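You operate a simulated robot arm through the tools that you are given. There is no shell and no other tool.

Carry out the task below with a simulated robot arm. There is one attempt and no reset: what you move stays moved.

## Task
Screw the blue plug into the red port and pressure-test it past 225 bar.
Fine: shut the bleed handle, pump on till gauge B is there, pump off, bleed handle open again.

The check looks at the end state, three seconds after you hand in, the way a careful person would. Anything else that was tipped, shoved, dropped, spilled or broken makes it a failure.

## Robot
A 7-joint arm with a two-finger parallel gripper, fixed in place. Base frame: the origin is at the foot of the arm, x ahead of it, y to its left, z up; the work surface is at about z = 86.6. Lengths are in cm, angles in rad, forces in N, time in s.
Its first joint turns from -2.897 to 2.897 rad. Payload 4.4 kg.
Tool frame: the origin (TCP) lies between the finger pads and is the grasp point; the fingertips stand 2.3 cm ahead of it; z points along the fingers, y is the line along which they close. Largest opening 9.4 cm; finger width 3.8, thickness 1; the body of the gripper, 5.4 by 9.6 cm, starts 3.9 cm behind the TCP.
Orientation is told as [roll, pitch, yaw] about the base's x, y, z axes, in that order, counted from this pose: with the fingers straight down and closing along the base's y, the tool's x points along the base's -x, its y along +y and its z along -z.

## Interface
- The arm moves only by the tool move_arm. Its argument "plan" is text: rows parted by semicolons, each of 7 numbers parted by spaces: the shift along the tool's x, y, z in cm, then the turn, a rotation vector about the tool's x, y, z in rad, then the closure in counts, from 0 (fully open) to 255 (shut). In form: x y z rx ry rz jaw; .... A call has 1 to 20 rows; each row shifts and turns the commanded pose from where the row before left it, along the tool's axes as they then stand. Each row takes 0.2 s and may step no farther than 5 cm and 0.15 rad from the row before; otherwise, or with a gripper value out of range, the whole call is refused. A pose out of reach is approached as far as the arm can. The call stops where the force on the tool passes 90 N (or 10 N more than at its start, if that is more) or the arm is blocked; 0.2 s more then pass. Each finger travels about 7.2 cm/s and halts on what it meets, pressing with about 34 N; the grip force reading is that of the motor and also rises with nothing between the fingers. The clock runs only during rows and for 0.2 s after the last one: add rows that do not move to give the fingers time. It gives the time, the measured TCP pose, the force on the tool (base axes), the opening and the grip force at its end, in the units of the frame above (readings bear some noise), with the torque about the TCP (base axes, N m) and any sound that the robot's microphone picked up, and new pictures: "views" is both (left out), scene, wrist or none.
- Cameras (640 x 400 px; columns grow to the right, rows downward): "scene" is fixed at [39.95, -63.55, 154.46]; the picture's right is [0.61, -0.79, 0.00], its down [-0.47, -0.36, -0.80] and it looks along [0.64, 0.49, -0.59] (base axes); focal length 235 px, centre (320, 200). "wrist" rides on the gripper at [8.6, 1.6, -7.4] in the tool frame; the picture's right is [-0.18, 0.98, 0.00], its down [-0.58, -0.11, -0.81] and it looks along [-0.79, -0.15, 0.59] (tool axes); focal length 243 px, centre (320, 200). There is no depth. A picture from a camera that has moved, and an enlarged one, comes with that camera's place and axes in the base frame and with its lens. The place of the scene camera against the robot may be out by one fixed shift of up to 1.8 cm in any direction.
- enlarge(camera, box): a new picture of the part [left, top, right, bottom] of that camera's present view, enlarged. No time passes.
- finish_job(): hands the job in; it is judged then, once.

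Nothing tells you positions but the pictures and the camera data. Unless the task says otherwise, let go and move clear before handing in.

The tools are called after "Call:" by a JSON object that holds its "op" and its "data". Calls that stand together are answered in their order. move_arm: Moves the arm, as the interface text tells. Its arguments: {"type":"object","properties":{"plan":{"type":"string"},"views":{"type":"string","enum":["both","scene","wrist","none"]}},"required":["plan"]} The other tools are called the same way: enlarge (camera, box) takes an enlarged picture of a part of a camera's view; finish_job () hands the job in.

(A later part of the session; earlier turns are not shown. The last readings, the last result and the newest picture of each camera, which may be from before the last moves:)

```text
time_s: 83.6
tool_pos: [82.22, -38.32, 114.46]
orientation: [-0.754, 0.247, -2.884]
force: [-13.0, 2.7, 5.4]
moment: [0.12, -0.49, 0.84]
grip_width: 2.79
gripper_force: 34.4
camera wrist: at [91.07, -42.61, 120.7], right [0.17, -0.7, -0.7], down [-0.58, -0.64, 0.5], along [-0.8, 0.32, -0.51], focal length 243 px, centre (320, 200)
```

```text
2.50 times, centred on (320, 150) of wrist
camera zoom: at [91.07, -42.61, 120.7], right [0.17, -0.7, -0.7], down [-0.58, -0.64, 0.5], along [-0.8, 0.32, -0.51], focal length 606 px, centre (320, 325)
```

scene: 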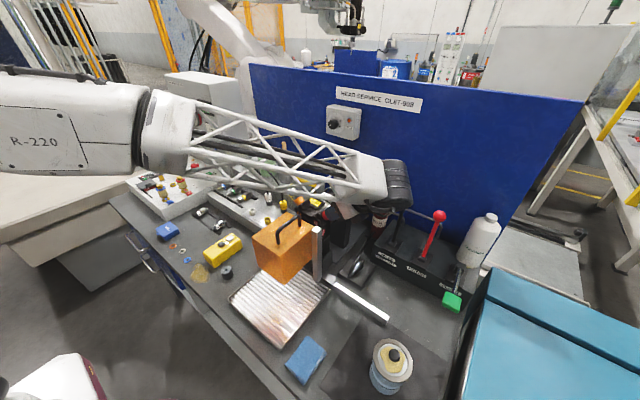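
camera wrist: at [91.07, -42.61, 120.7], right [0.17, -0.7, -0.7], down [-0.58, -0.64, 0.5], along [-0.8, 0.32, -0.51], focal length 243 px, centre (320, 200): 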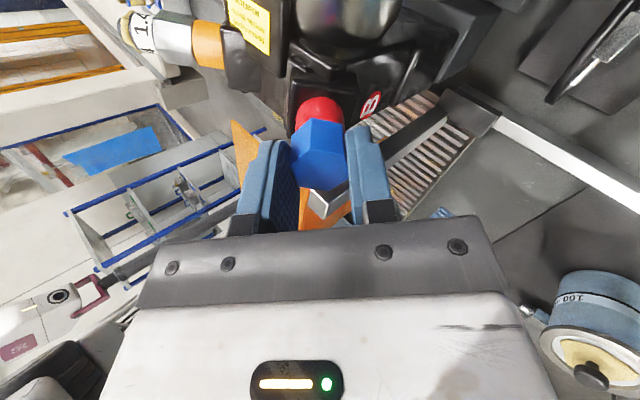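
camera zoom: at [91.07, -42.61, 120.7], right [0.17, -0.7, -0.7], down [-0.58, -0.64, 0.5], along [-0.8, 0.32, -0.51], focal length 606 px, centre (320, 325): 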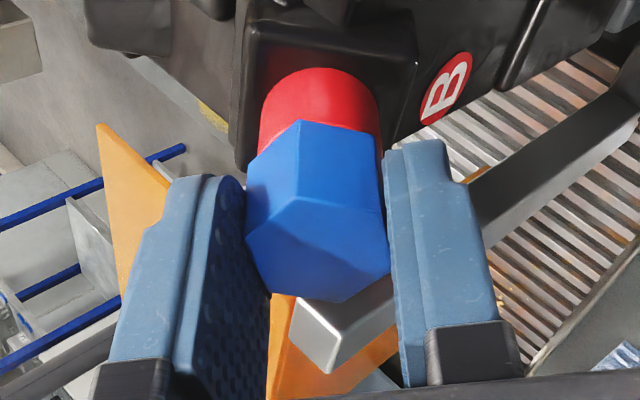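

The plug is tight: it holds against about 0.95 Nm, the limit of the grip. I'll release, back straight off along the axis and inspect the seating.

Call:
{"op": "move_arm", "data": {"plan": "0 0 0 0 0 -0.1 255;0 0 0 0 0 -0.05 200;0 0 0 0 0 0 150;0 0 0 0 0 0 110;0 0 0 0 0 0 110;0 0 -1 0 0 0 110;0 0 -2 0 0 0 110;0 0 -2.5 0 0 0 110;0 0 -2.5 0 0 0 110;0 0 0 0 0 0 110", "views": "both"}}

Call:
{"op": "enlarge", "data": {"camera": "wrist", "box": [270, 20, 370, 100]}}

Call:
{"op": "enlarge", "data": {"camera": "scene", "box": [310, 190, 366, 230]}}

```text
time_s: 85.8
tool_pos: [82.29, -43.92, 120.01]
orientation: [-0.72, 0.349, -2.767]
force: [-0.4, 1.1, 0.1]
moment: [-0.01, 0.01, 0.03]
grip_width: 5.33
gripper_force: 0.0
camera wrist: at [90.74, -47.31, 127.23], right [0.32, -0.67, -0.67], down [-0.56, -0.7, 0.44], along [-0.77, 0.24, -0.6], focal length 243 px, centre (320, 200)
```

scene: 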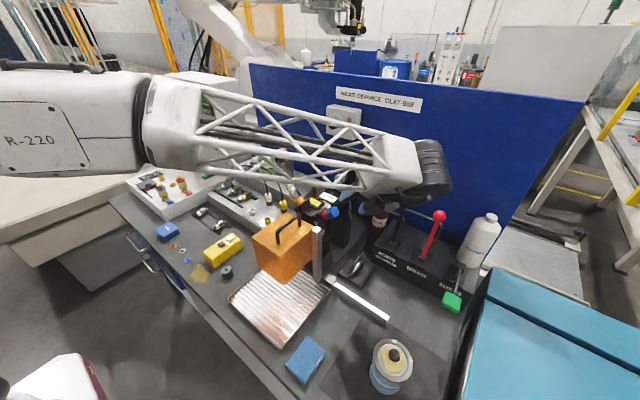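
wrist: 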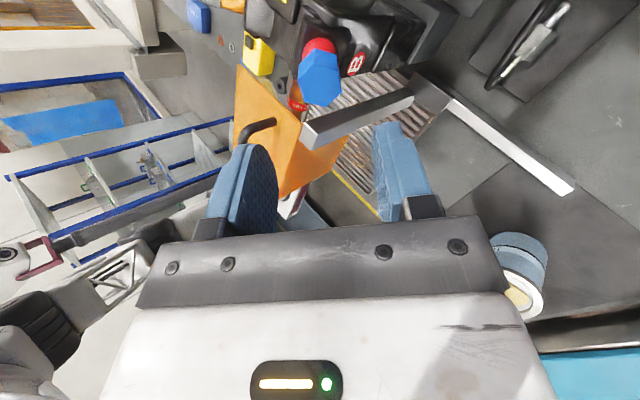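

```text
5.00 times, centred on (320, 60) of wrist
camera zoom: at [90.74, -47.31, 127.23], right [0.32, -0.67, -0.67], down [-0.56, -0.7, 0.44], along [-0.77, 0.24, -0.6], focal length 1213 px, centre (320, 900)
```

zoom: 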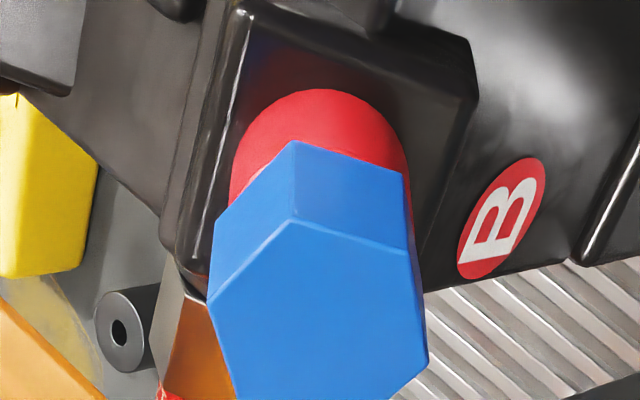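

```text
10.00 times, centred on (338, 210) of scene
camera zoom: at [39.95, -63.55, 154.46], right [0.61, -0.79, 0.0], down [-0.47, -0.36, -0.8], along [0.64, 0.49, -0.59], focal length 2349 px, centre (140, 100)
```

zoom: 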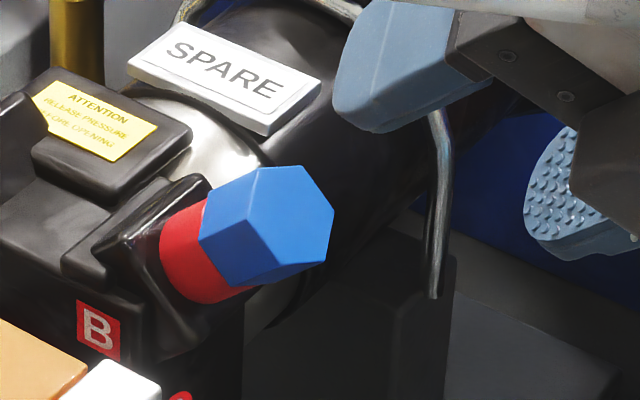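

The head sits flush on the red port; its position matches a fully seated plug within about 1 mm. Now I'll unwind the wrist, point the tool down again and move to look closely at the bleed handle.

Call:
{"op": "move_arm", "data": {"plan": "0 0 -0.1 0 0 -0.1464 110;0 0 -0.1 0 0 -0.1464 110;0 0 -0.1 0 0 -0.1464 110;0 0 -0.1 0 0 -0.1464 110;0 0 -0.1 0 0 -0.1464 110;0 0 -0.1 0 0 -0.1464 110;0 0 -0.1 0 0 -0.1464 110;0 0 -0.1 0 0 -0.1464 110;0 0 -0.1 0 0 -0.1464 110;0 0 -0.1 0 0 -0.1464 110;0 0 -0.1 0 0 -0.1464 110;0 0 -0.1 0 0 -0.1464 110;0 0 -0.1 0 0 -0.1464 110;0 0 -0.1 0 0 -0.1464 110;0 0 -0.1 0 0 -0.1464 110;0 0 -0.1 0 0 -0.1464 110;0 0 -0.1 0 0 -0.1464 110;0 0 -0.1 0 0 -0.1464 110", "views": "none"}}

Call:
{"op": "move_arm", "data": {"plan": "0 0 0 0.131 0 0 110;0 0 0 0.131 0 0 110;0 0 0 0.131 0 0 110;0 0 0 0.131 0 0 110;0 0 0 0.131 0 0 110;0 0 0 0.131 0 0 110;0 0 0 0 0 0 110", "views": "both"}}

```text
time_s: 89.6
tool_pos: [82.32, -45.33, 121.36]
orientation: [0.786, -0.003, 0.002]
force: [1.2, -0.6, 0.0]
moment: [-0.02, -0.02, 0.0]
grip_width: 5.35
gripper_force: 0.0
```

```text
time_s: 91.2
tool_pos: [82.36, -45.22, 121.39]
orientation: [-0.002, 0.002, 0.0]
force: [-0.5, 0.4, 0.8]
moment: [0.05, -0.04, 0.01]
grip_width: 5.37
gripper_force: 0.0
camera wrist: at [73.76, -43.7, 128.74], right [0.18, 0.98, 0.0], down [0.58, -0.11, 0.81], along [0.79, -0.15, -0.59], focal length 243 px, centre (320, 200)
```

scene: 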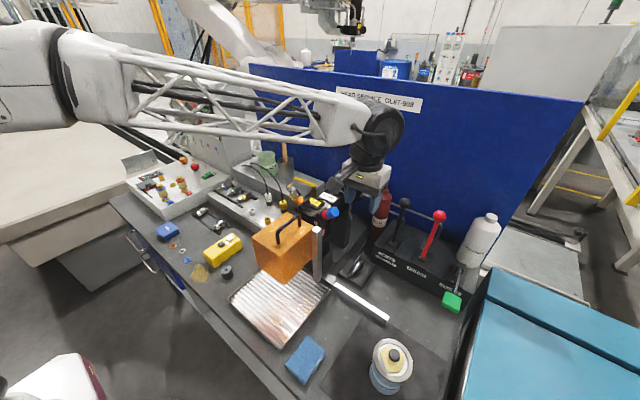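
wrist: 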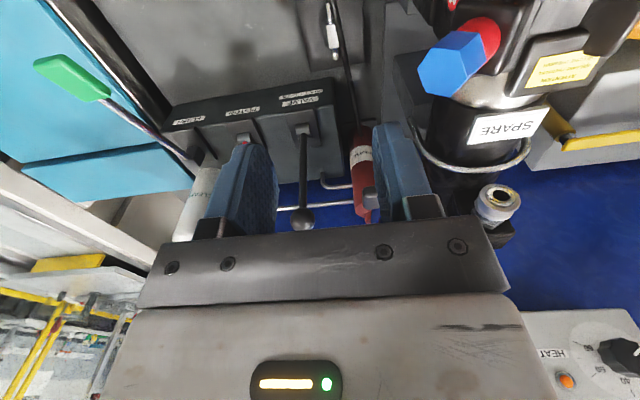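

Call:
{"op": "move_arm", "data": {"plan": "0 0 -3.6 0 0 0 110;0 0 -3.6 0 0 0 110;0 0 -3.6 0 0 0 110;0.5 4.1 0 0 0 0 110;0.5 4.1 0 0 0 0 110;0.5 4.1 0 0 0 0 110;0.5 4.1 0 0 0 0 110;0.5 4.1 0 0 0 0 110;0.5 4.1 0 0 0 0 110;0.5 4.1 0 0 0 0 110;0.5 4.1 0 0 0 0 110;0.5 4.1 0 0 0 0 110;0 0 0 0 0 0 110", "views": "wrist"}}

Call:
{"op": "enlarge", "data": {"camera": "wrist", "box": [220, 60, 400, 230]}}

Call:
{"op": "enlarge", "data": {"camera": "scene", "box": [290, 165, 338, 205]}}

```text
time_s: 94.0
tool_pos: [77.69, -8.37, 132.14]
orientation: [-0.001, 0.002, 0.001]
force: [-0.3, 0.0, 0.6]
moment: [0.01, 0.01, 0.0]
grip_width: 5.38
gripper_force: 0.0
camera wrist: at [69.19, -6.79, 139.52], right [0.18, 0.98, 0.0], down [0.58, -0.11, 0.81], along [0.79, -0.15, -0.59], focal length 243 px, centre (320, 200)
```

wrist: 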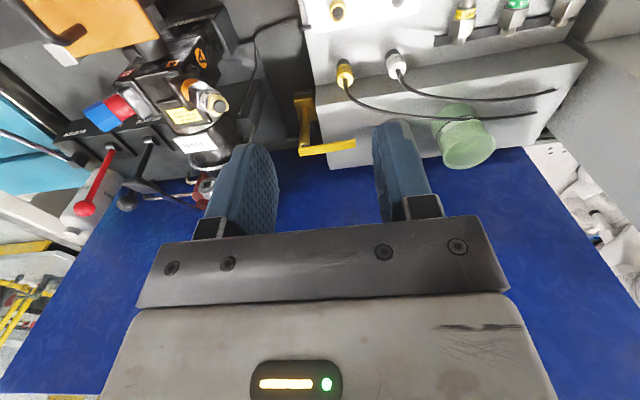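

```text
2.35 times, centred on (310, 145) of wrist
camera zoom: at [69.19, -6.79, 139.52], right [0.18, 0.98, 0.0], down [0.58, -0.11, 0.81], along [0.79, -0.15, -0.59], focal length 571 px, centre (344, 329)
```

zoom: 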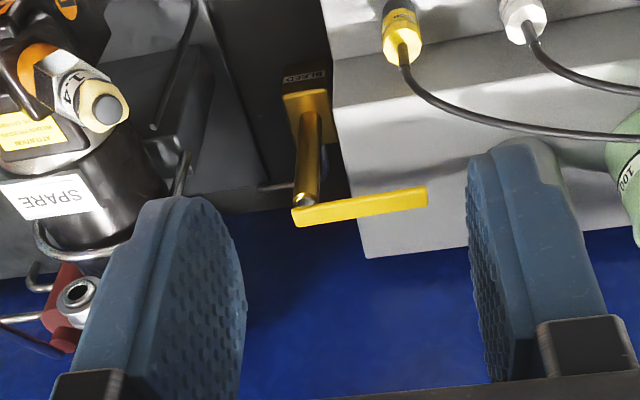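

```text
10.00 times, centred on (314, 185) of scene
camera zoom: at [39.95, -63.55, 154.46], right [0.61, -0.79, 0.0], down [-0.47, -0.36, -0.8], along [0.64, 0.49, -0.59], focal length 2349 px, centre (380, 350)
```

zoom: 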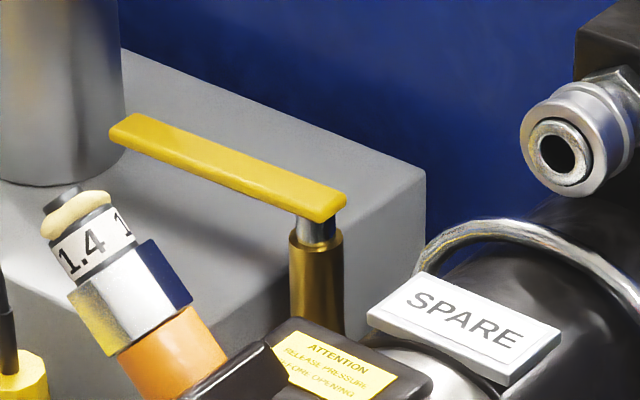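

Call:
{"op": "enlarge", "data": {"camera": "wrist", "box": [280, 80, 360, 160]}}

Call:
{"op": "enlarge", "data": {"camera": "wrist", "box": [284, 82, 320, 112]}}

Call:
{"op": "enlarge", "data": {"camera": "scene", "box": [160, 90, 224, 150]}}

```text
5.00 times, centred on (320, 120) of wrist
camera zoom: at [69.19, -6.79, 139.52], right [0.18, 0.98, 0.0], down [0.58, -0.11, 0.81], along [0.79, -0.15, -0.59], focal length 1213 px, centre (320, 600)
```

zoom: 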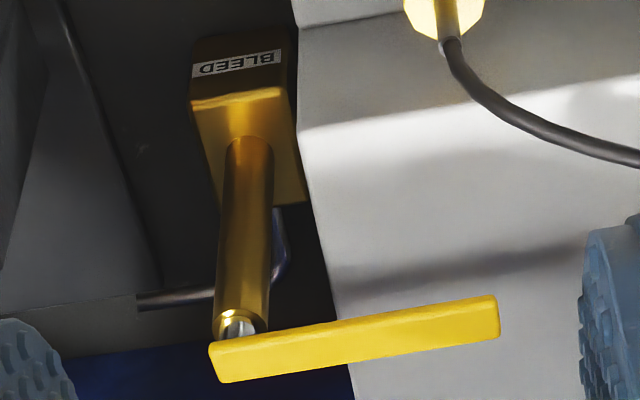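

```text
13.33 times, centred on (302, 97) of wrist
camera zoom: at [69.19, -6.79, 139.52], right [0.18, 0.98, 0.0], down [0.58, -0.11, 0.81], along [0.79, -0.15, -0.59], focal length 3235 px, centre (560, 1573)
```

zoom: 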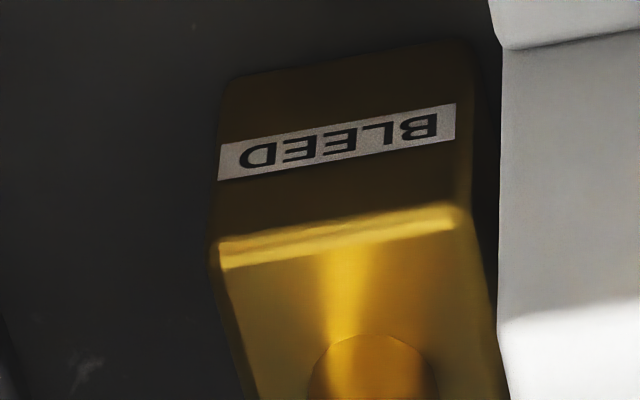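

```text
6.67 times, centred on (192, 120) of scene
camera zoom: at [39.95, -63.55, 154.46], right [0.61, -0.79, 0.0], down [-0.47, -0.36, -0.8], along [0.64, 0.49, -0.59], focal length 1566 px, centre (1173, 733)
```

zoom: 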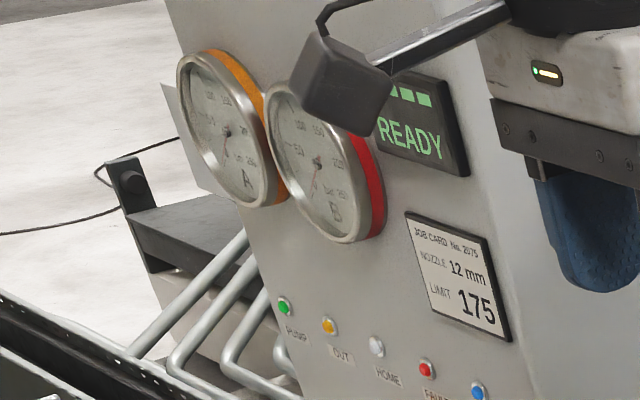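

The bleed handle is a horizontal bar at z≈104.4, pivot near [100.1, -15.9], pointing +y in line with its pipe, which means open. I'll close the fingers as a poker, pitch slightly away from the wall box, and go beside the handle to push it clockwise.

Call:
{"op": "move_arm", "data": {"plan": "-3.575 -0.375 3.03 0 0 0 255;-3.575 -0.375 3.03 0 0 0 255;-3.575 -0.375 3.03 0 0 0 255;-3.575 -0.375 3.03 0 0 0 255;0 0 0 0 -0.131 0 255;0 0 0 0 -0.131 0 255;0 0 0 0 0 0 255"}}

Call:
{"op": "enlarge", "data": {"camera": "wrist", "box": [200, 0, 440, 240]}}

Call:
{"op": "enlarge", "data": {"camera": "scene", "box": [250, 120, 378, 220]}}

```text
time_s: 95.6
tool_pos: [92.16, -9.99, 119.87]
orientation: [-0.002, -0.264, 0.001]
force: [-0.2, -0.2, 0.2]
moment: [-0.01, 0.02, 0.0]
grip_width: 0.01
gripper_force: 34.1
camera wrist: at [81.91, -8.34, 124.88], right [0.18, 0.98, 0.05], down [0.35, -0.11, 0.93], along [0.92, -0.15, -0.36], focal length 243 px, centre (320, 200)
```

scene: 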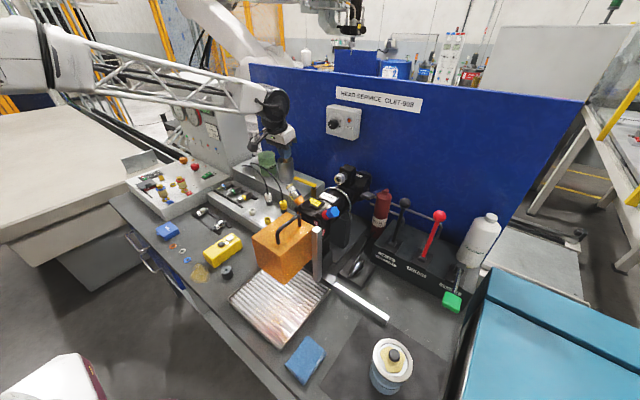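
wrist: 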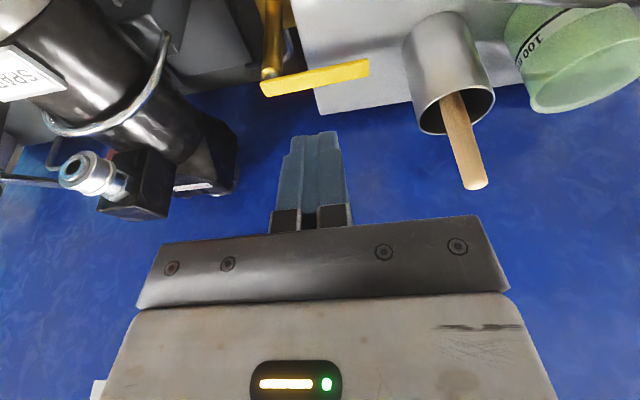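

```text
1.67 times, centred on (320, 120) of wrist
camera zoom: at [81.91, -8.34, 124.88], right [0.18, 0.98, 0.05], down [0.35, -0.11, 0.93], along [0.92, -0.15, -0.36], focal length 404 px, centre (320, 333)
```

zoom: 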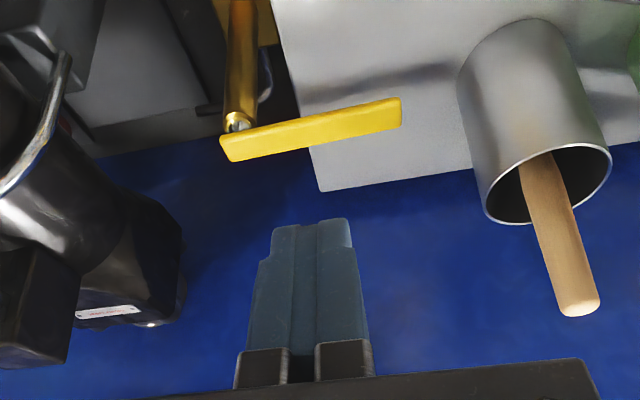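

```text
4.00 times, centred on (314, 170) of scene
camera zoom: at [39.95, -63.55, 154.46], right [0.61, -0.79, 0.0], down [-0.47, -0.36, -0.8], along [0.64, 0.49, -0.59], focal length 940 px, centre (344, 320)
```

zoom: 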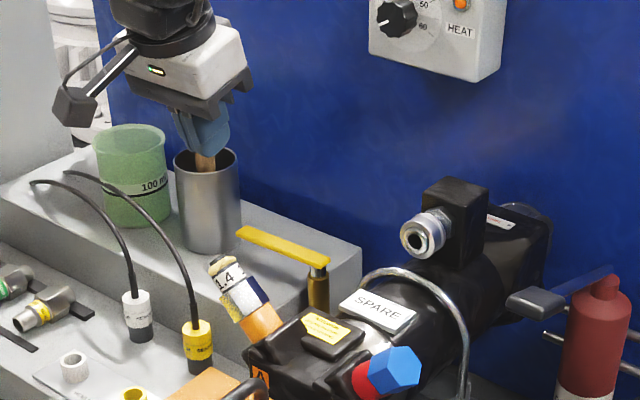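

Call:
{"op": "move_arm", "data": {"plan": "0.57 0 3.575 0 0 0 255;0.57 0 3.575 0 0 0 255;0.57 0 3.575 0 0 0 255;0.57 0 3.575 0 0 0 255;-0.966 0 0.259 0 0 0 255;-0.966 0 0.259 0 0 0 255;0 0 0 0 0 0 255"}}

Call:
{"op": "enlarge", "data": {"camera": "wrist", "box": [220, 80, 420, 240]}}

Call:
{"op": "enlarge", "data": {"camera": "scene", "box": [260, 140, 350, 210]}}

```text
time_s: 97.2
tool_pos: [95.63, -10.01, 105.5]
orientation: [-0.001, -0.262, 0.003]
force: [0.1, -0.2, 0.2]
moment: [0.02, 0.01, 0.01]
grip_width: 0.0
gripper_force: 34.0
camera wrist: at [85.45, -8.33, 110.45], right [0.18, 0.98, 0.05], down [0.35, -0.11, 0.93], along [0.92, -0.15, -0.37], focal length 243 px, centre (320, 200)
```

scene: 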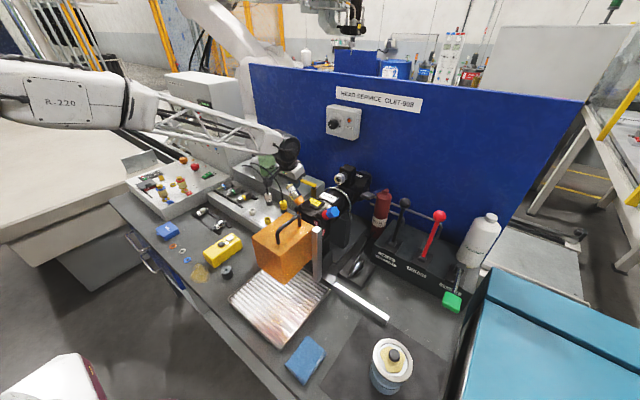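
wrist: 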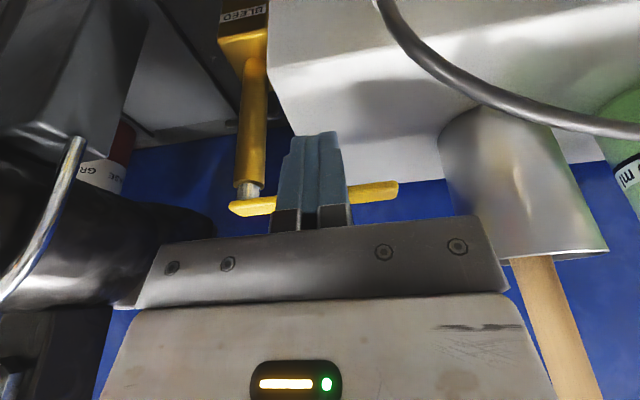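

```text
2.50 times, centred on (320, 160) of wrist
camera zoom: at [85.45, -8.33, 110.45], right [0.18, 0.98, 0.05], down [0.35, -0.11, 0.93], along [0.92, -0.15, -0.37], focal length 606 px, centre (320, 300)
```

zoom: 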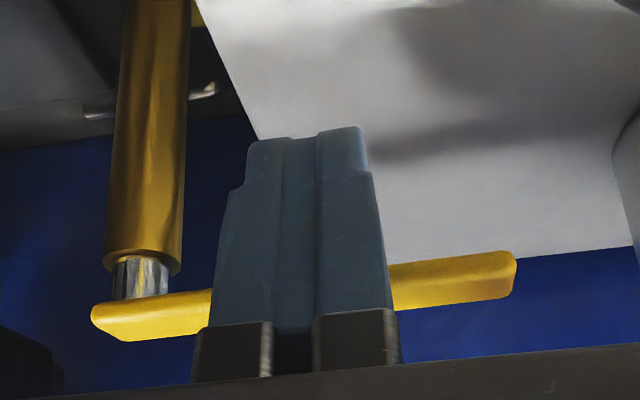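

```text
5.71 times, centred on (305, 175) of scene
camera zoom: at [39.95, -63.55, 154.46], right [0.61, -0.79, 0.0], down [-0.47, -0.36, -0.8], along [0.64, 0.49, -0.59], focal length 1342 px, centre (406, 343)
```

zoom: 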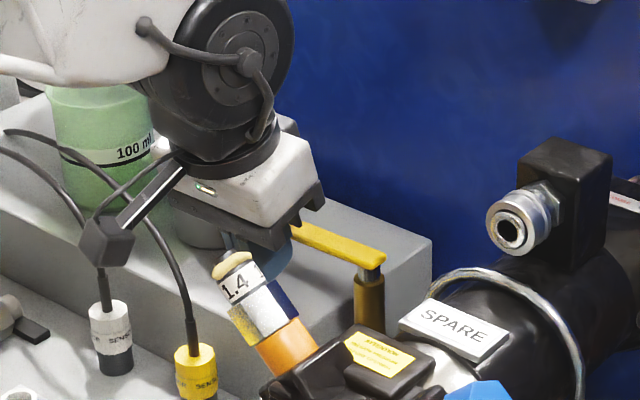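

Call:
{"op": "move_arm", "data": {"plan": "-0.725 0 0.194 0 0 0 255;-0.725 0 0.194 0 0 0 255;-0.29 0 0.078 0 0 0 255;0 0 0 0 0 0 255", "views": "none"}}

Call:
{"op": "move_arm", "data": {"plan": "-0.29 0 0.078 0 0 0 255;-0.29 0 0.078 0 0 0 255;0 0 0 0 0 0 255", "views": "wrist"}}

```text
time_s: 98.1
tool_pos: [96.99, -9.9, 105.22]
orientation: [0.001, -0.251, 0.002]
force: [-48.1, 1.8, 5.0]
moment: [-0.26, 0.33, -0.13]
grip_width: 0.0
gripper_force: 33.0
stopped in row 4: the force on the tool passed its limit at 94 N (the readings are from after the stop); the commanded pose is now the measured one
```

```text
time_s: 98.5
tool_pos: [97.03, -9.91, 105.07]
orientation: [0.001, -0.246, 0.001]
force: [-49.8, 0.8, 4.1]
moment: [-0.24, 0.33, -0.13]
grip_width: 0.0
gripper_force: 33.5
stopped in row 2: the force on the tool passed its limit at 99 N (the readings are from after the stop); the commanded pose is now the measured one
camera wrist: at [86.95, -8.32, 110.18], right [0.18, 0.98, 0.04], down [0.37, -0.11, 0.92], along [0.91, -0.15, -0.38], focal length 243 px, centre (320, 200)
```

wrist: 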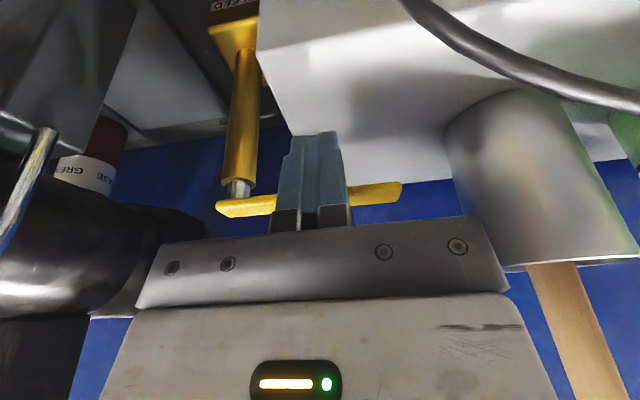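

Pushing toward the wall hits a hard stop, so the valve closes the other way. I'll back off, step over the handle, and push it from the wall side.

Call:
{"op": "move_arm", "data": {"plan": "0.58 0 -0.155 0 -0.016 0 255;0.58 0 -0.155 0 0 0 255;-0.65 0 -2.41 0 0 0 255;-0.65 0 -2.41 0 0 0 255;0 0 0 0 0 0 255", "views": "none"}}

Call:
{"op": "move_arm", "data": {"plan": "-2.74 0 0.734 0 0 0 255;-2.74 0 0.734 0 0 0 255;-2.74 0 0.734 0 0 0 255;0 0 0 0 0 0 255", "views": "both"}}

Call:
{"op": "enlarge", "data": {"camera": "scene", "box": [250, 110, 378, 210]}}

Call:
{"op": "enlarge", "data": {"camera": "wrist", "box": [200, 60, 420, 240]}}

```text
time_s: 99.7
tool_pos: [95.86, -9.88, 110.27]
orientation: [0.001, -0.265, 0.002]
force: [-0.1, -1.1, 0.3]
moment: [0.0, 0.01, 0.02]
grip_width: 0.0
gripper_force: 34.0
```

```text
time_s: 100.7
tool_pos: [104.59, -9.88, 110.19]
orientation: [0.0, -0.266, 0.001]
force: [0.0, -0.4, -0.3]
moment: [-0.02, 0.01, -0.01]
grip_width: 0.0
gripper_force: 33.8
camera wrist: at [94.37, -8.34, 115.12], right [0.18, 0.98, 0.05], down [0.35, -0.11, 0.93], along [0.92, -0.15, -0.36], focal length 243 px, centre (320, 200)
```

scene: 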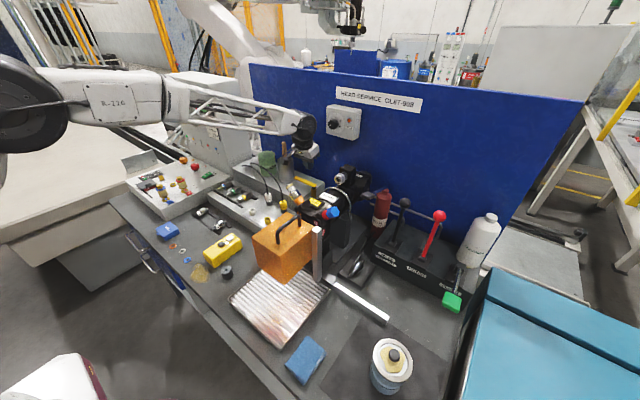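
wrist: 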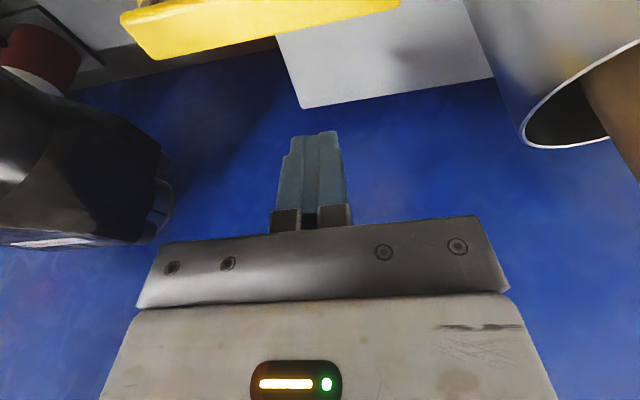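

```text
4.00 times, centred on (314, 160) of scene
camera zoom: at [39.95, -63.55, 154.46], right [0.61, -0.79, 0.0], down [-0.47, -0.36, -0.8], along [0.64, 0.49, -0.59], focal length 940 px, centre (344, 360)
```

zoom: 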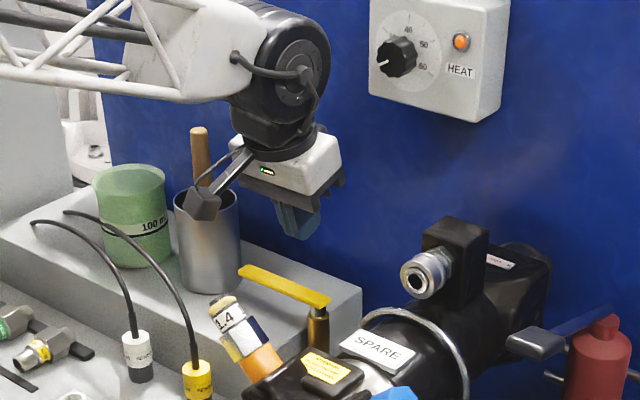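

```text
2.22 times, centred on (310, 150) of wrist
camera zoom: at [94.37, -8.34, 115.12], right [0.18, 0.98, 0.05], down [0.35, -0.11, 0.93], along [0.92, -0.15, -0.36], focal length 539 px, centre (342, 311)
```

zoom: 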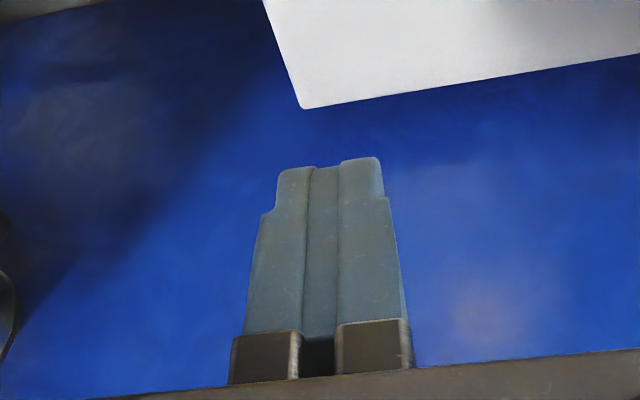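

Call:
{"op": "move_arm", "data": {"plan": "0.43 0 1.61 0 0 0 255;0.43 0 1.61 0 0 0 255;0.43 0 1.55 0 0 0 255;0 0 0 0 0 0 255", "views": "wrist"}}

Call:
{"op": "enlarge", "data": {"camera": "scene", "box": [260, 130, 350, 200]}}

```text
time_s: 101.7
tool_pos: [104.58, -9.91, 105.27]
orientation: [-0.002, -0.267, 0.001]
force: [-0.1, -0.2, -0.6]
moment: [0.02, -0.03, 0.02]
grip_width: 0.01
gripper_force: 34.2
camera wrist: at [94.35, -8.27, 110.1], right [0.18, 0.98, 0.05], down [0.35, -0.11, 0.93], along [0.92, -0.15, -0.36], focal length 243 px, centre (320, 200)
```

wrist: 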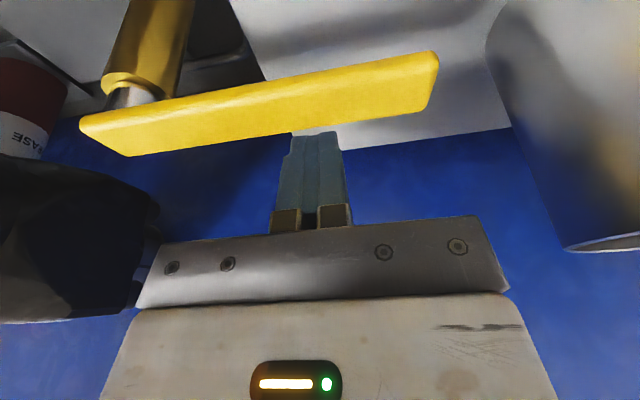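

```text
5.71 times, centred on (305, 165) of scene
camera zoom: at [39.95, -63.55, 154.46], right [0.61, -0.79, 0.0], down [-0.47, -0.36, -0.8], along [0.64, 0.49, -0.59], focal length 1342 px, centre (406, 400)
```

zoom: 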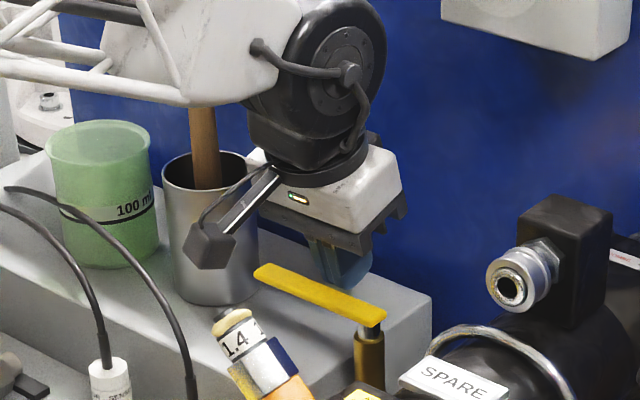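

Call:
{"op": "move_arm", "data": {"plan": "0.483 0 -0.13 0 0 0 255;0.483 0 -0.13 0 0 0 255;0.386 0 -0.104 0 0 0 255;0.29 0 -0.078 0 0 0 255;0.29 0 -0.078 0 0 0 255;0 0 0 0 0 0 255", "views": "wrist"}}

```text
time_s: 103.1
tool_pos: [102.48, -9.96, 105.29]
orientation: [-0.001, -0.264, 0.002]
force: [0.6, -0.2, 0.5]
moment: [0.02, 0.02, 0.01]
grip_width: 0.01
gripper_force: 33.8
camera wrist: at [92.27, -8.3, 110.15], right [0.18, 0.98, 0.05], down [0.35, -0.11, 0.93], along [0.92, -0.15, -0.36], focal length 243 px, centre (320, 200)
```

wrist: 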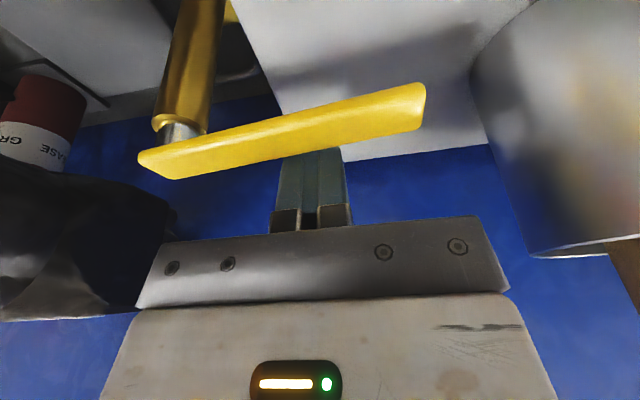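

Call:
{"op": "move_arm", "data": {"plan": "0.386 0.02 -0.104 0 0 0 255;0.386 0.02 -0.104 0 0 0 255;0.386 -0.02 -0.104 0 0 0 255;0.386 -0.05 -0.104 0 0 0 255;0 0 0 0 0 0 255", "views": "wrist"}}

```text
time_s: 104.3
tool_pos: [100.82, -9.91, 105.16]
orientation: [-0.001, -0.265, 0.0]
force: [0.4, 0.3, 0.1]
moment: [0.0, 0.0, -0.01]
grip_width: 0.01
gripper_force: 34.4
camera wrist: at [90.67, -8.32, 110.1], right [0.18, 0.98, 0.05], down [0.35, -0.11, 0.93], along [0.92, -0.15, -0.36], focal length 243 px, centre (320, 200)
```

wrist: 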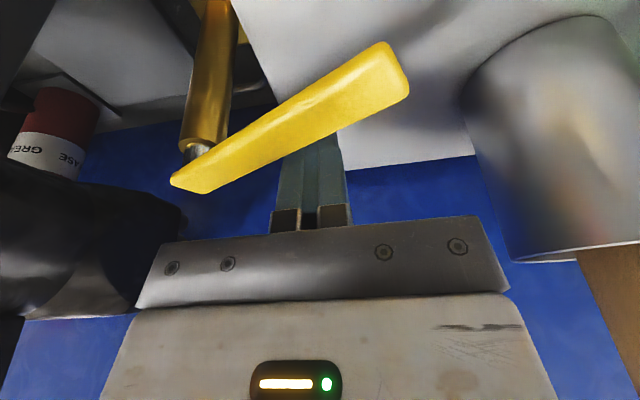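

The handle swings freely this way. Continuing the arc toward 60°.

Call:
{"op": "move_arm", "data": {"plan": "0.821 -0.24 -0.22 0 0 0 255;0.551 -0.33 -0.148 0 0 0 255;0.551 -0.34 -0.148 0 0 0 255;0.464 -0.46 -0.124 0 0 0 255;0.464 -0.47 -0.124 0 0 0 255;0 0 0 0 0 0 255", "views": "wrist"}}

Call:
{"op": "enlarge", "data": {"camera": "scene", "box": [260, 140, 350, 210]}}

```text
time_s: 105.7
tool_pos: [97.92, -11.8, 105.24]
orientation: [0.0, -0.265, 0.003]
force: [0.0, 0.3, -0.3]
moment: [-0.02, -0.01, -0.03]
grip_width: 0.0
gripper_force: 34.0
camera wrist: at [87.75, -10.17, 110.12], right [0.18, 0.98, 0.05], down [0.35, -0.11, 0.93], along [0.92, -0.15, -0.36], focal length 243 px, centre (320, 200)
```

wrist: 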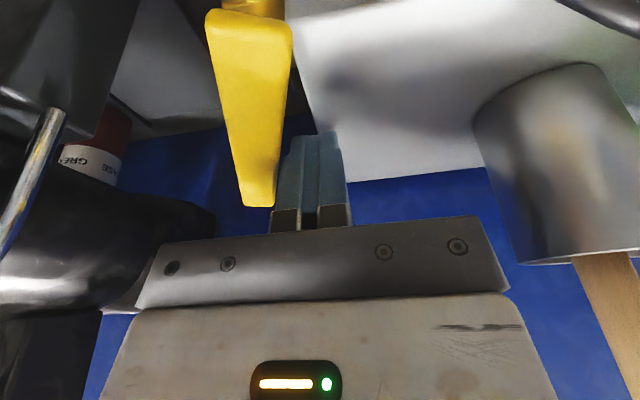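

```text
5.71 times, centred on (305, 175) of scene
camera zoom: at [39.95, -63.55, 154.46], right [0.61, -0.79, 0.0], down [-0.47, -0.36, -0.8], along [0.64, 0.49, -0.59], focal length 1342 px, centre (406, 343)
```

zoom: 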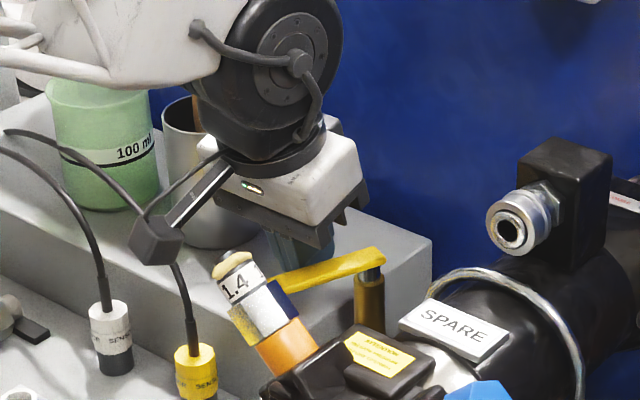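

Call:
{"op": "move_arm", "data": {"plan": "0.319 -0.56 -0.085 0 0 0 255;0.309 -0.57 -0.083 0 0 0 255;0 0 0 0 0 0 255", "views": "none"}}

Call:
{"op": "move_arm", "data": {"plan": "0.174 -0.5 -0.047 0 0 0 255;0 0 0 0 0 0 255", "views": "wrist"}}

Call:
{"op": "enlarge", "data": {"camera": "scene", "box": [260, 140, 350, 210]}}

```text
time_s: 106.5
tool_pos: [97.41, -12.95, 105.17]
orientation: [0.0, -0.265, 0.001]
force: [0.9, 0.5, 0.3]
moment: [0.04, 0.02, -0.02]
grip_width: 0.01
gripper_force: 33.8
```

```text
time_s: 107.1
tool_pos: [97.12, -13.4, 105.17]
orientation: [0.0, -0.267, 0.001]
force: [0.8, 1.1, -0.4]
moment: [-0.02, -0.02, -0.01]
grip_width: 0.02
gripper_force: 34.2
camera wrist: at [86.9, -11.82, 110.1], right [0.18, 0.98, 0.05], down [0.35, -0.11, 0.93], along [0.92, -0.15, -0.36], focal length 243 px, centre (320, 200)
```

wrist: 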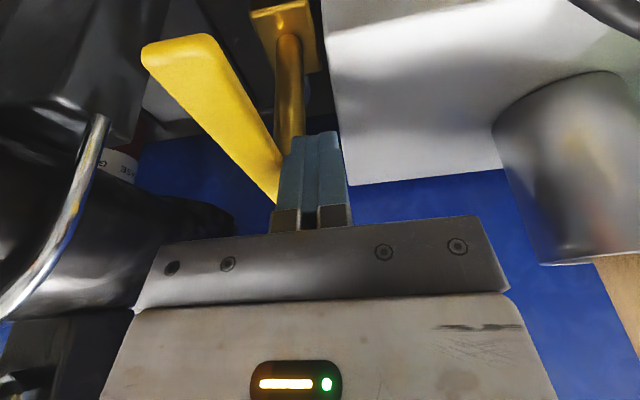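

```text
5.71 times, centred on (305, 175) of scene
camera zoom: at [39.95, -63.55, 154.46], right [0.61, -0.79, 0.0], down [-0.47, -0.36, -0.8], along [0.64, 0.49, -0.59], focal length 1342 px, centre (406, 343)
```

zoom: 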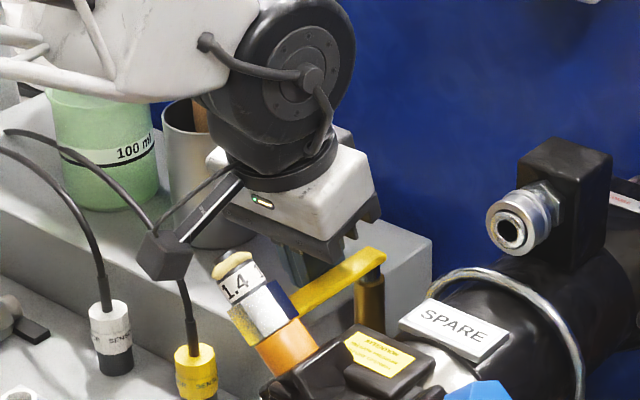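

Call:
{"op": "move_arm", "data": {"plan": "0 -0.2 0 0 0 0 255;0 -0.2 0 0 0 0 255;0 0 0 0 0 0 255", "views": "none"}}

Call:
{"op": "move_arm", "data": {"plan": "0 -0.2 0 0 0 0 255;0 -0.2 0 0 0 0 255;0 0 0 0 0 0 255", "views": "none"}}

```text
time_s: 107.9
tool_pos: [97.12, -13.55, 105.22]
orientation: [0.002, -0.265, 0.003]
force: [-6.1, 33.8, -0.2]
moment: [0.05, 0.01, -0.09]
grip_width: 0.01
gripper_force: 33.7
```

```text
time_s: 108.6
tool_pos: [97.12, -13.66, 105.32]
orientation: [0.003, -0.264, 0.006]
force: [-3.2, 39.2, 1.4]
moment: [0.08, 0.01, -0.08]
grip_width: 0.0
gripper_force: 34.2
stopped in row 3: the force on the tool passed its limit at 93 N (the readings are from after the stop); the commanded pose is now the measured one
```

The handle has reached its stop at about 90°, pointing toward the front: shut. I'll back off, lift clear, and check the handle before going to the pump switch.

Call:
{"op": "move_arm", "data": {"plan": "0 0.8 0 0 0.002 0 255;0 1 0 0 0 0 255;-0.78 0 -2.9 0 0 0 255;-0.78 0 -2.9 0 0 0 255;-0.78 0 -2.9 0 0 0 255;-0.78 0 -2.9 0 0 0 255;-0.78 0 -2.9 0 0 0 255;-0.78 0 -2.9 0 0 0 255;0 0 0 0 0 0 255", "views": "wrist"}}

Call:
{"op": "enlarge", "data": {"camera": "scene", "box": [260, 140, 350, 210]}}

```text
time_s: 110.6
tool_pos: [97.22, -12.12, 123.33]
orientation: [0.001, -0.261, 0.004]
force: [-0.1, 0.2, -0.3]
moment: [0.0, 0.01, 0.02]
grip_width: 0.0
gripper_force: 33.7
camera wrist: at [87.04, -10.53, 128.27], right [0.17, 0.98, 0.05], down [0.35, -0.11, 0.93], along [0.92, -0.14, -0.37], focal length 243 px, centre (320, 200)
```

wrist: 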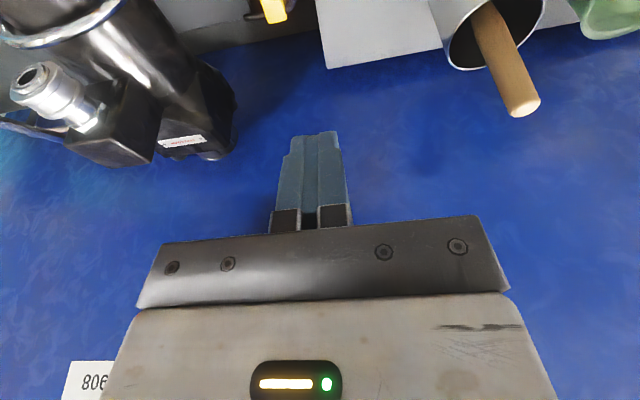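

```text
5.71 times, centred on (305, 175) of scene
camera zoom: at [39.95, -63.55, 154.46], right [0.61, -0.79, 0.0], down [-0.47, -0.36, -0.8], along [0.64, 0.49, -0.59], focal length 1342 px, centre (406, 343)
```

zoom: 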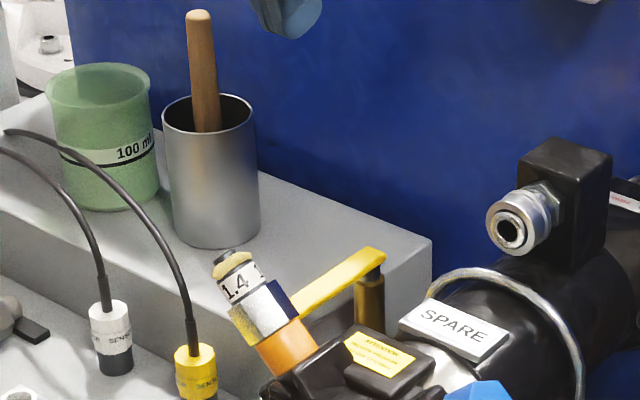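

Bleed handle is shut. The pump rocker is near [88, 44, 94] with its "I" end toward the panel. I'll move over to it, keeping the fingers closed, and look closely.

Call:
{"op": "move_arm", "data": {"plan": "3.323 2.4 -0.891 0 0 0 255;3.323 2.4 -0.891 0 0 0 255;3.323 2.4 -0.891 0 0 0 255;3.323 2.4 -0.891 0 0 0 255;3.323 2.4 -0.891 0 0 0 255;0.207 4.4 0.773 0 0 0 255;0.207 4.4 0.773 0 0 0 255;0.207 4.4 0.773 0 0 0 255;0.207 4.4 0.773 0 0 0 255;0.207 4.4 0.773 0 0 0 255;0.207 4.4 0.773 0 0 0 255;0.207 4.4 0.773 0 0 0 255;0.207 4.4 0.773 0 0 0 255;0.207 4.4 0.773 0 0 0 255;0.207 4.4 0.773 0 0 0 255;0 0 0 0 0 0 255"}}

Call:
{"op": "enlarge", "data": {"camera": "wrist", "box": [240, 0, 400, 130]}}

Call:
{"op": "enlarge", "data": {"camera": "wrist", "box": [340, 40, 640, 400]}}

Call:
{"op": "enlarge", "data": {"camera": "scene", "box": [140, 90, 240, 200]}}

```text
time_s: 114.0
tool_pos: [79.76, 43.85, 115.3]
orientation: [0.004, -0.262, 0.005]
force: [-0.1, 0.1, -0.3]
moment: [-0.01, 0.03, 0.04]
grip_width: 0.0
gripper_force: 33.8
camera wrist: at [69.57, 45.44, 120.23], right [0.17, 0.98, 0.05], down [0.35, -0.11, 0.93], along [0.92, -0.14, -0.37], focal length 243 px, centre (320, 200)
```

scene: 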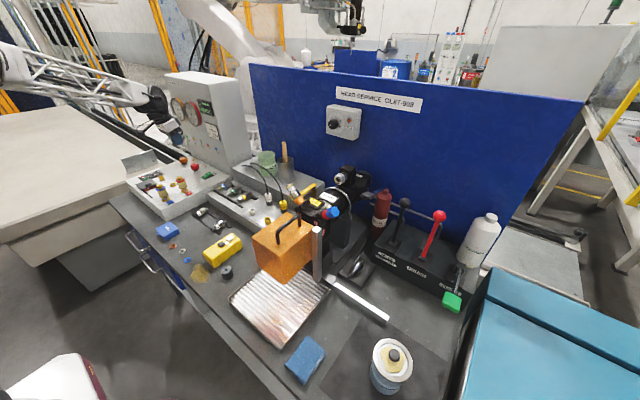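
wrist: 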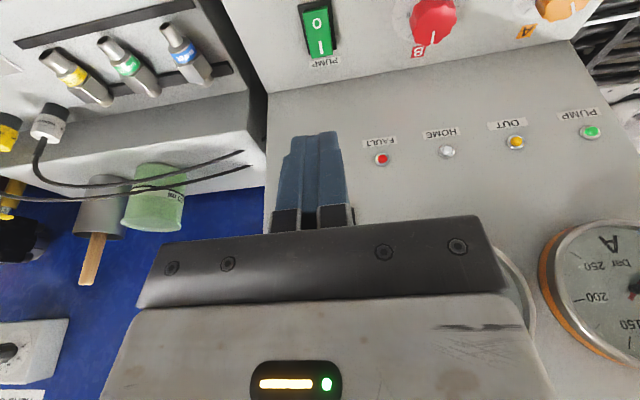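

```text
3.08 times, centred on (320, 65) of wrist
camera zoom: at [69.57, 45.44, 120.23], right [0.17, 0.98, 0.05], down [0.35, -0.11, 0.93], along [0.92, -0.14, -0.37], focal length 746 px, centre (320, 615)
```

zoom: 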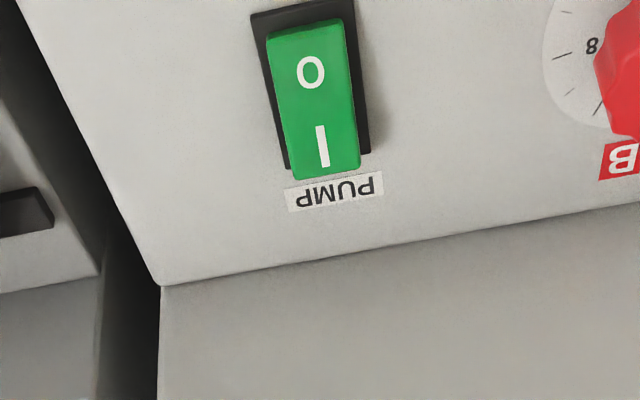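

```text
1.11 times, centred on (490, 220) of wrist
camera zoom: at [69.57, 45.44, 120.23], right [0.17, 0.98, 0.05], down [0.35, -0.11, 0.93], along [0.92, -0.14, -0.37], focal length 270 px, centre (131, 178)
```

zoom: 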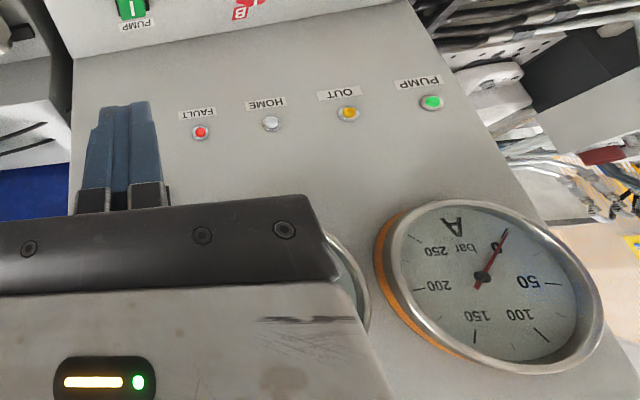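

```text
3.64 times, centred on (190, 145) of scene
camera zoom: at [39.95, -63.55, 154.46], right [0.61, -0.79, 0.0], down [-0.47, -0.36, -0.8], along [0.64, 0.49, -0.59], focal length 854 px, centre (793, 400)
```

zoom: 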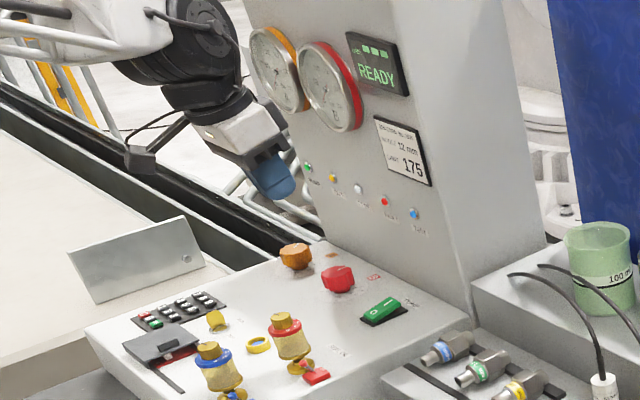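

Call:
{"op": "move_arm", "data": {"plan": "-1.23 -0.11 3.29 0 0 0 255;-1.23 -0.11 3.29 0 0 0 255;-1.23 -0.11 3.29 0 0 0 255;-1.23 -0.11 3.29 0 0 0 255;-1.23 -0.11 3.29 0 0 0 255;0 0 0 0 0 0 255"}}

Call:
{"op": "enlarge", "data": {"camera": "scene", "box": [160, 130, 224, 190]}}

Call:
{"op": "enlarge", "data": {"camera": "wrist", "box": [240, 40, 400, 180]}}

```text
time_s: 115.4
tool_pos: [90.02, 43.44, 101.04]
orientation: [0.002, -0.263, 0.002]
force: [0.4, -0.1, 0.1]
moment: [0.02, -0.03, 0.01]
grip_width: 0.01
gripper_force: 34.3
camera wrist: at [79.77, 44.96, 105.94], right [0.17, 0.98, 0.05], down [0.35, -0.11, 0.93], along [0.92, -0.14, -0.37], focal length 243 px, centre (320, 200)
```

scene: 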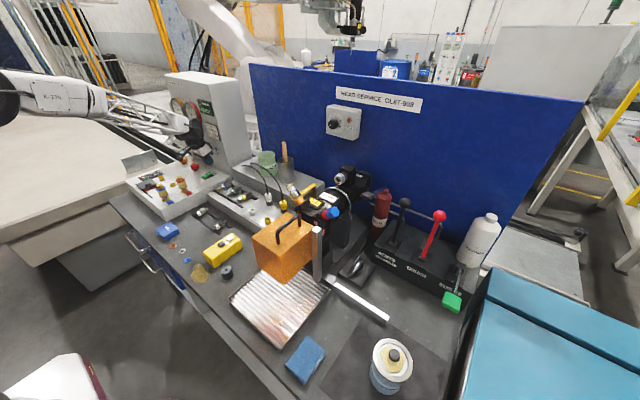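
wrist: 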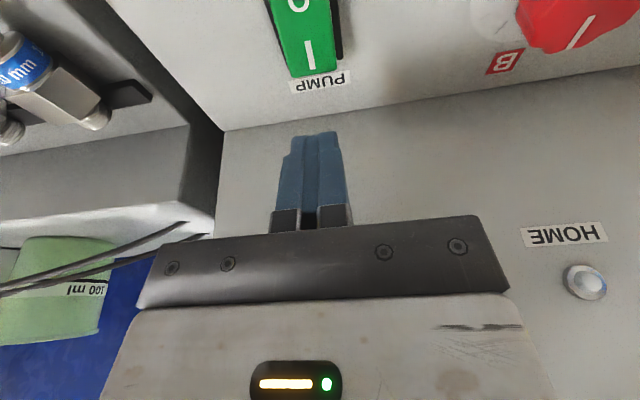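

```text
6.67 times, centred on (192, 160) of scene
camera zoom: at [39.95, -63.55, 154.46], right [0.61, -0.79, 0.0], down [-0.47, -0.36, -0.8], along [0.64, 0.49, -0.59], focal length 1566 px, centre (1173, 467)
```

zoom: 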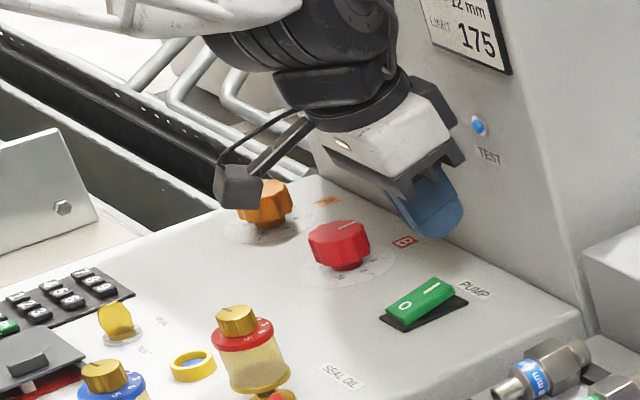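

```text
2.86 times, centred on (320, 110) of wrist
camera zoom: at [79.77, 44.96, 105.94], right [0.17, 0.98, 0.05], down [0.35, -0.11, 0.93], along [0.92, -0.14, -0.37], focal length 693 px, centre (320, 457)
```

zoom: 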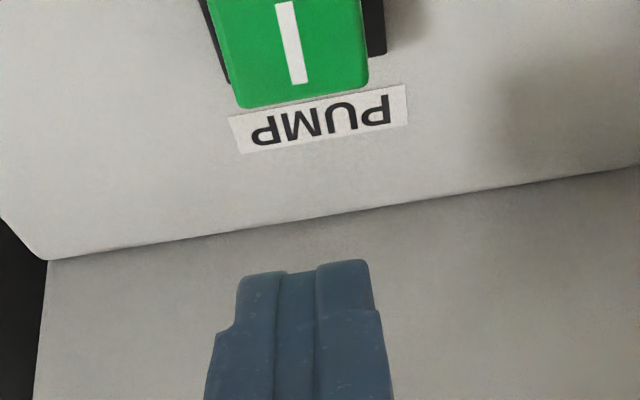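

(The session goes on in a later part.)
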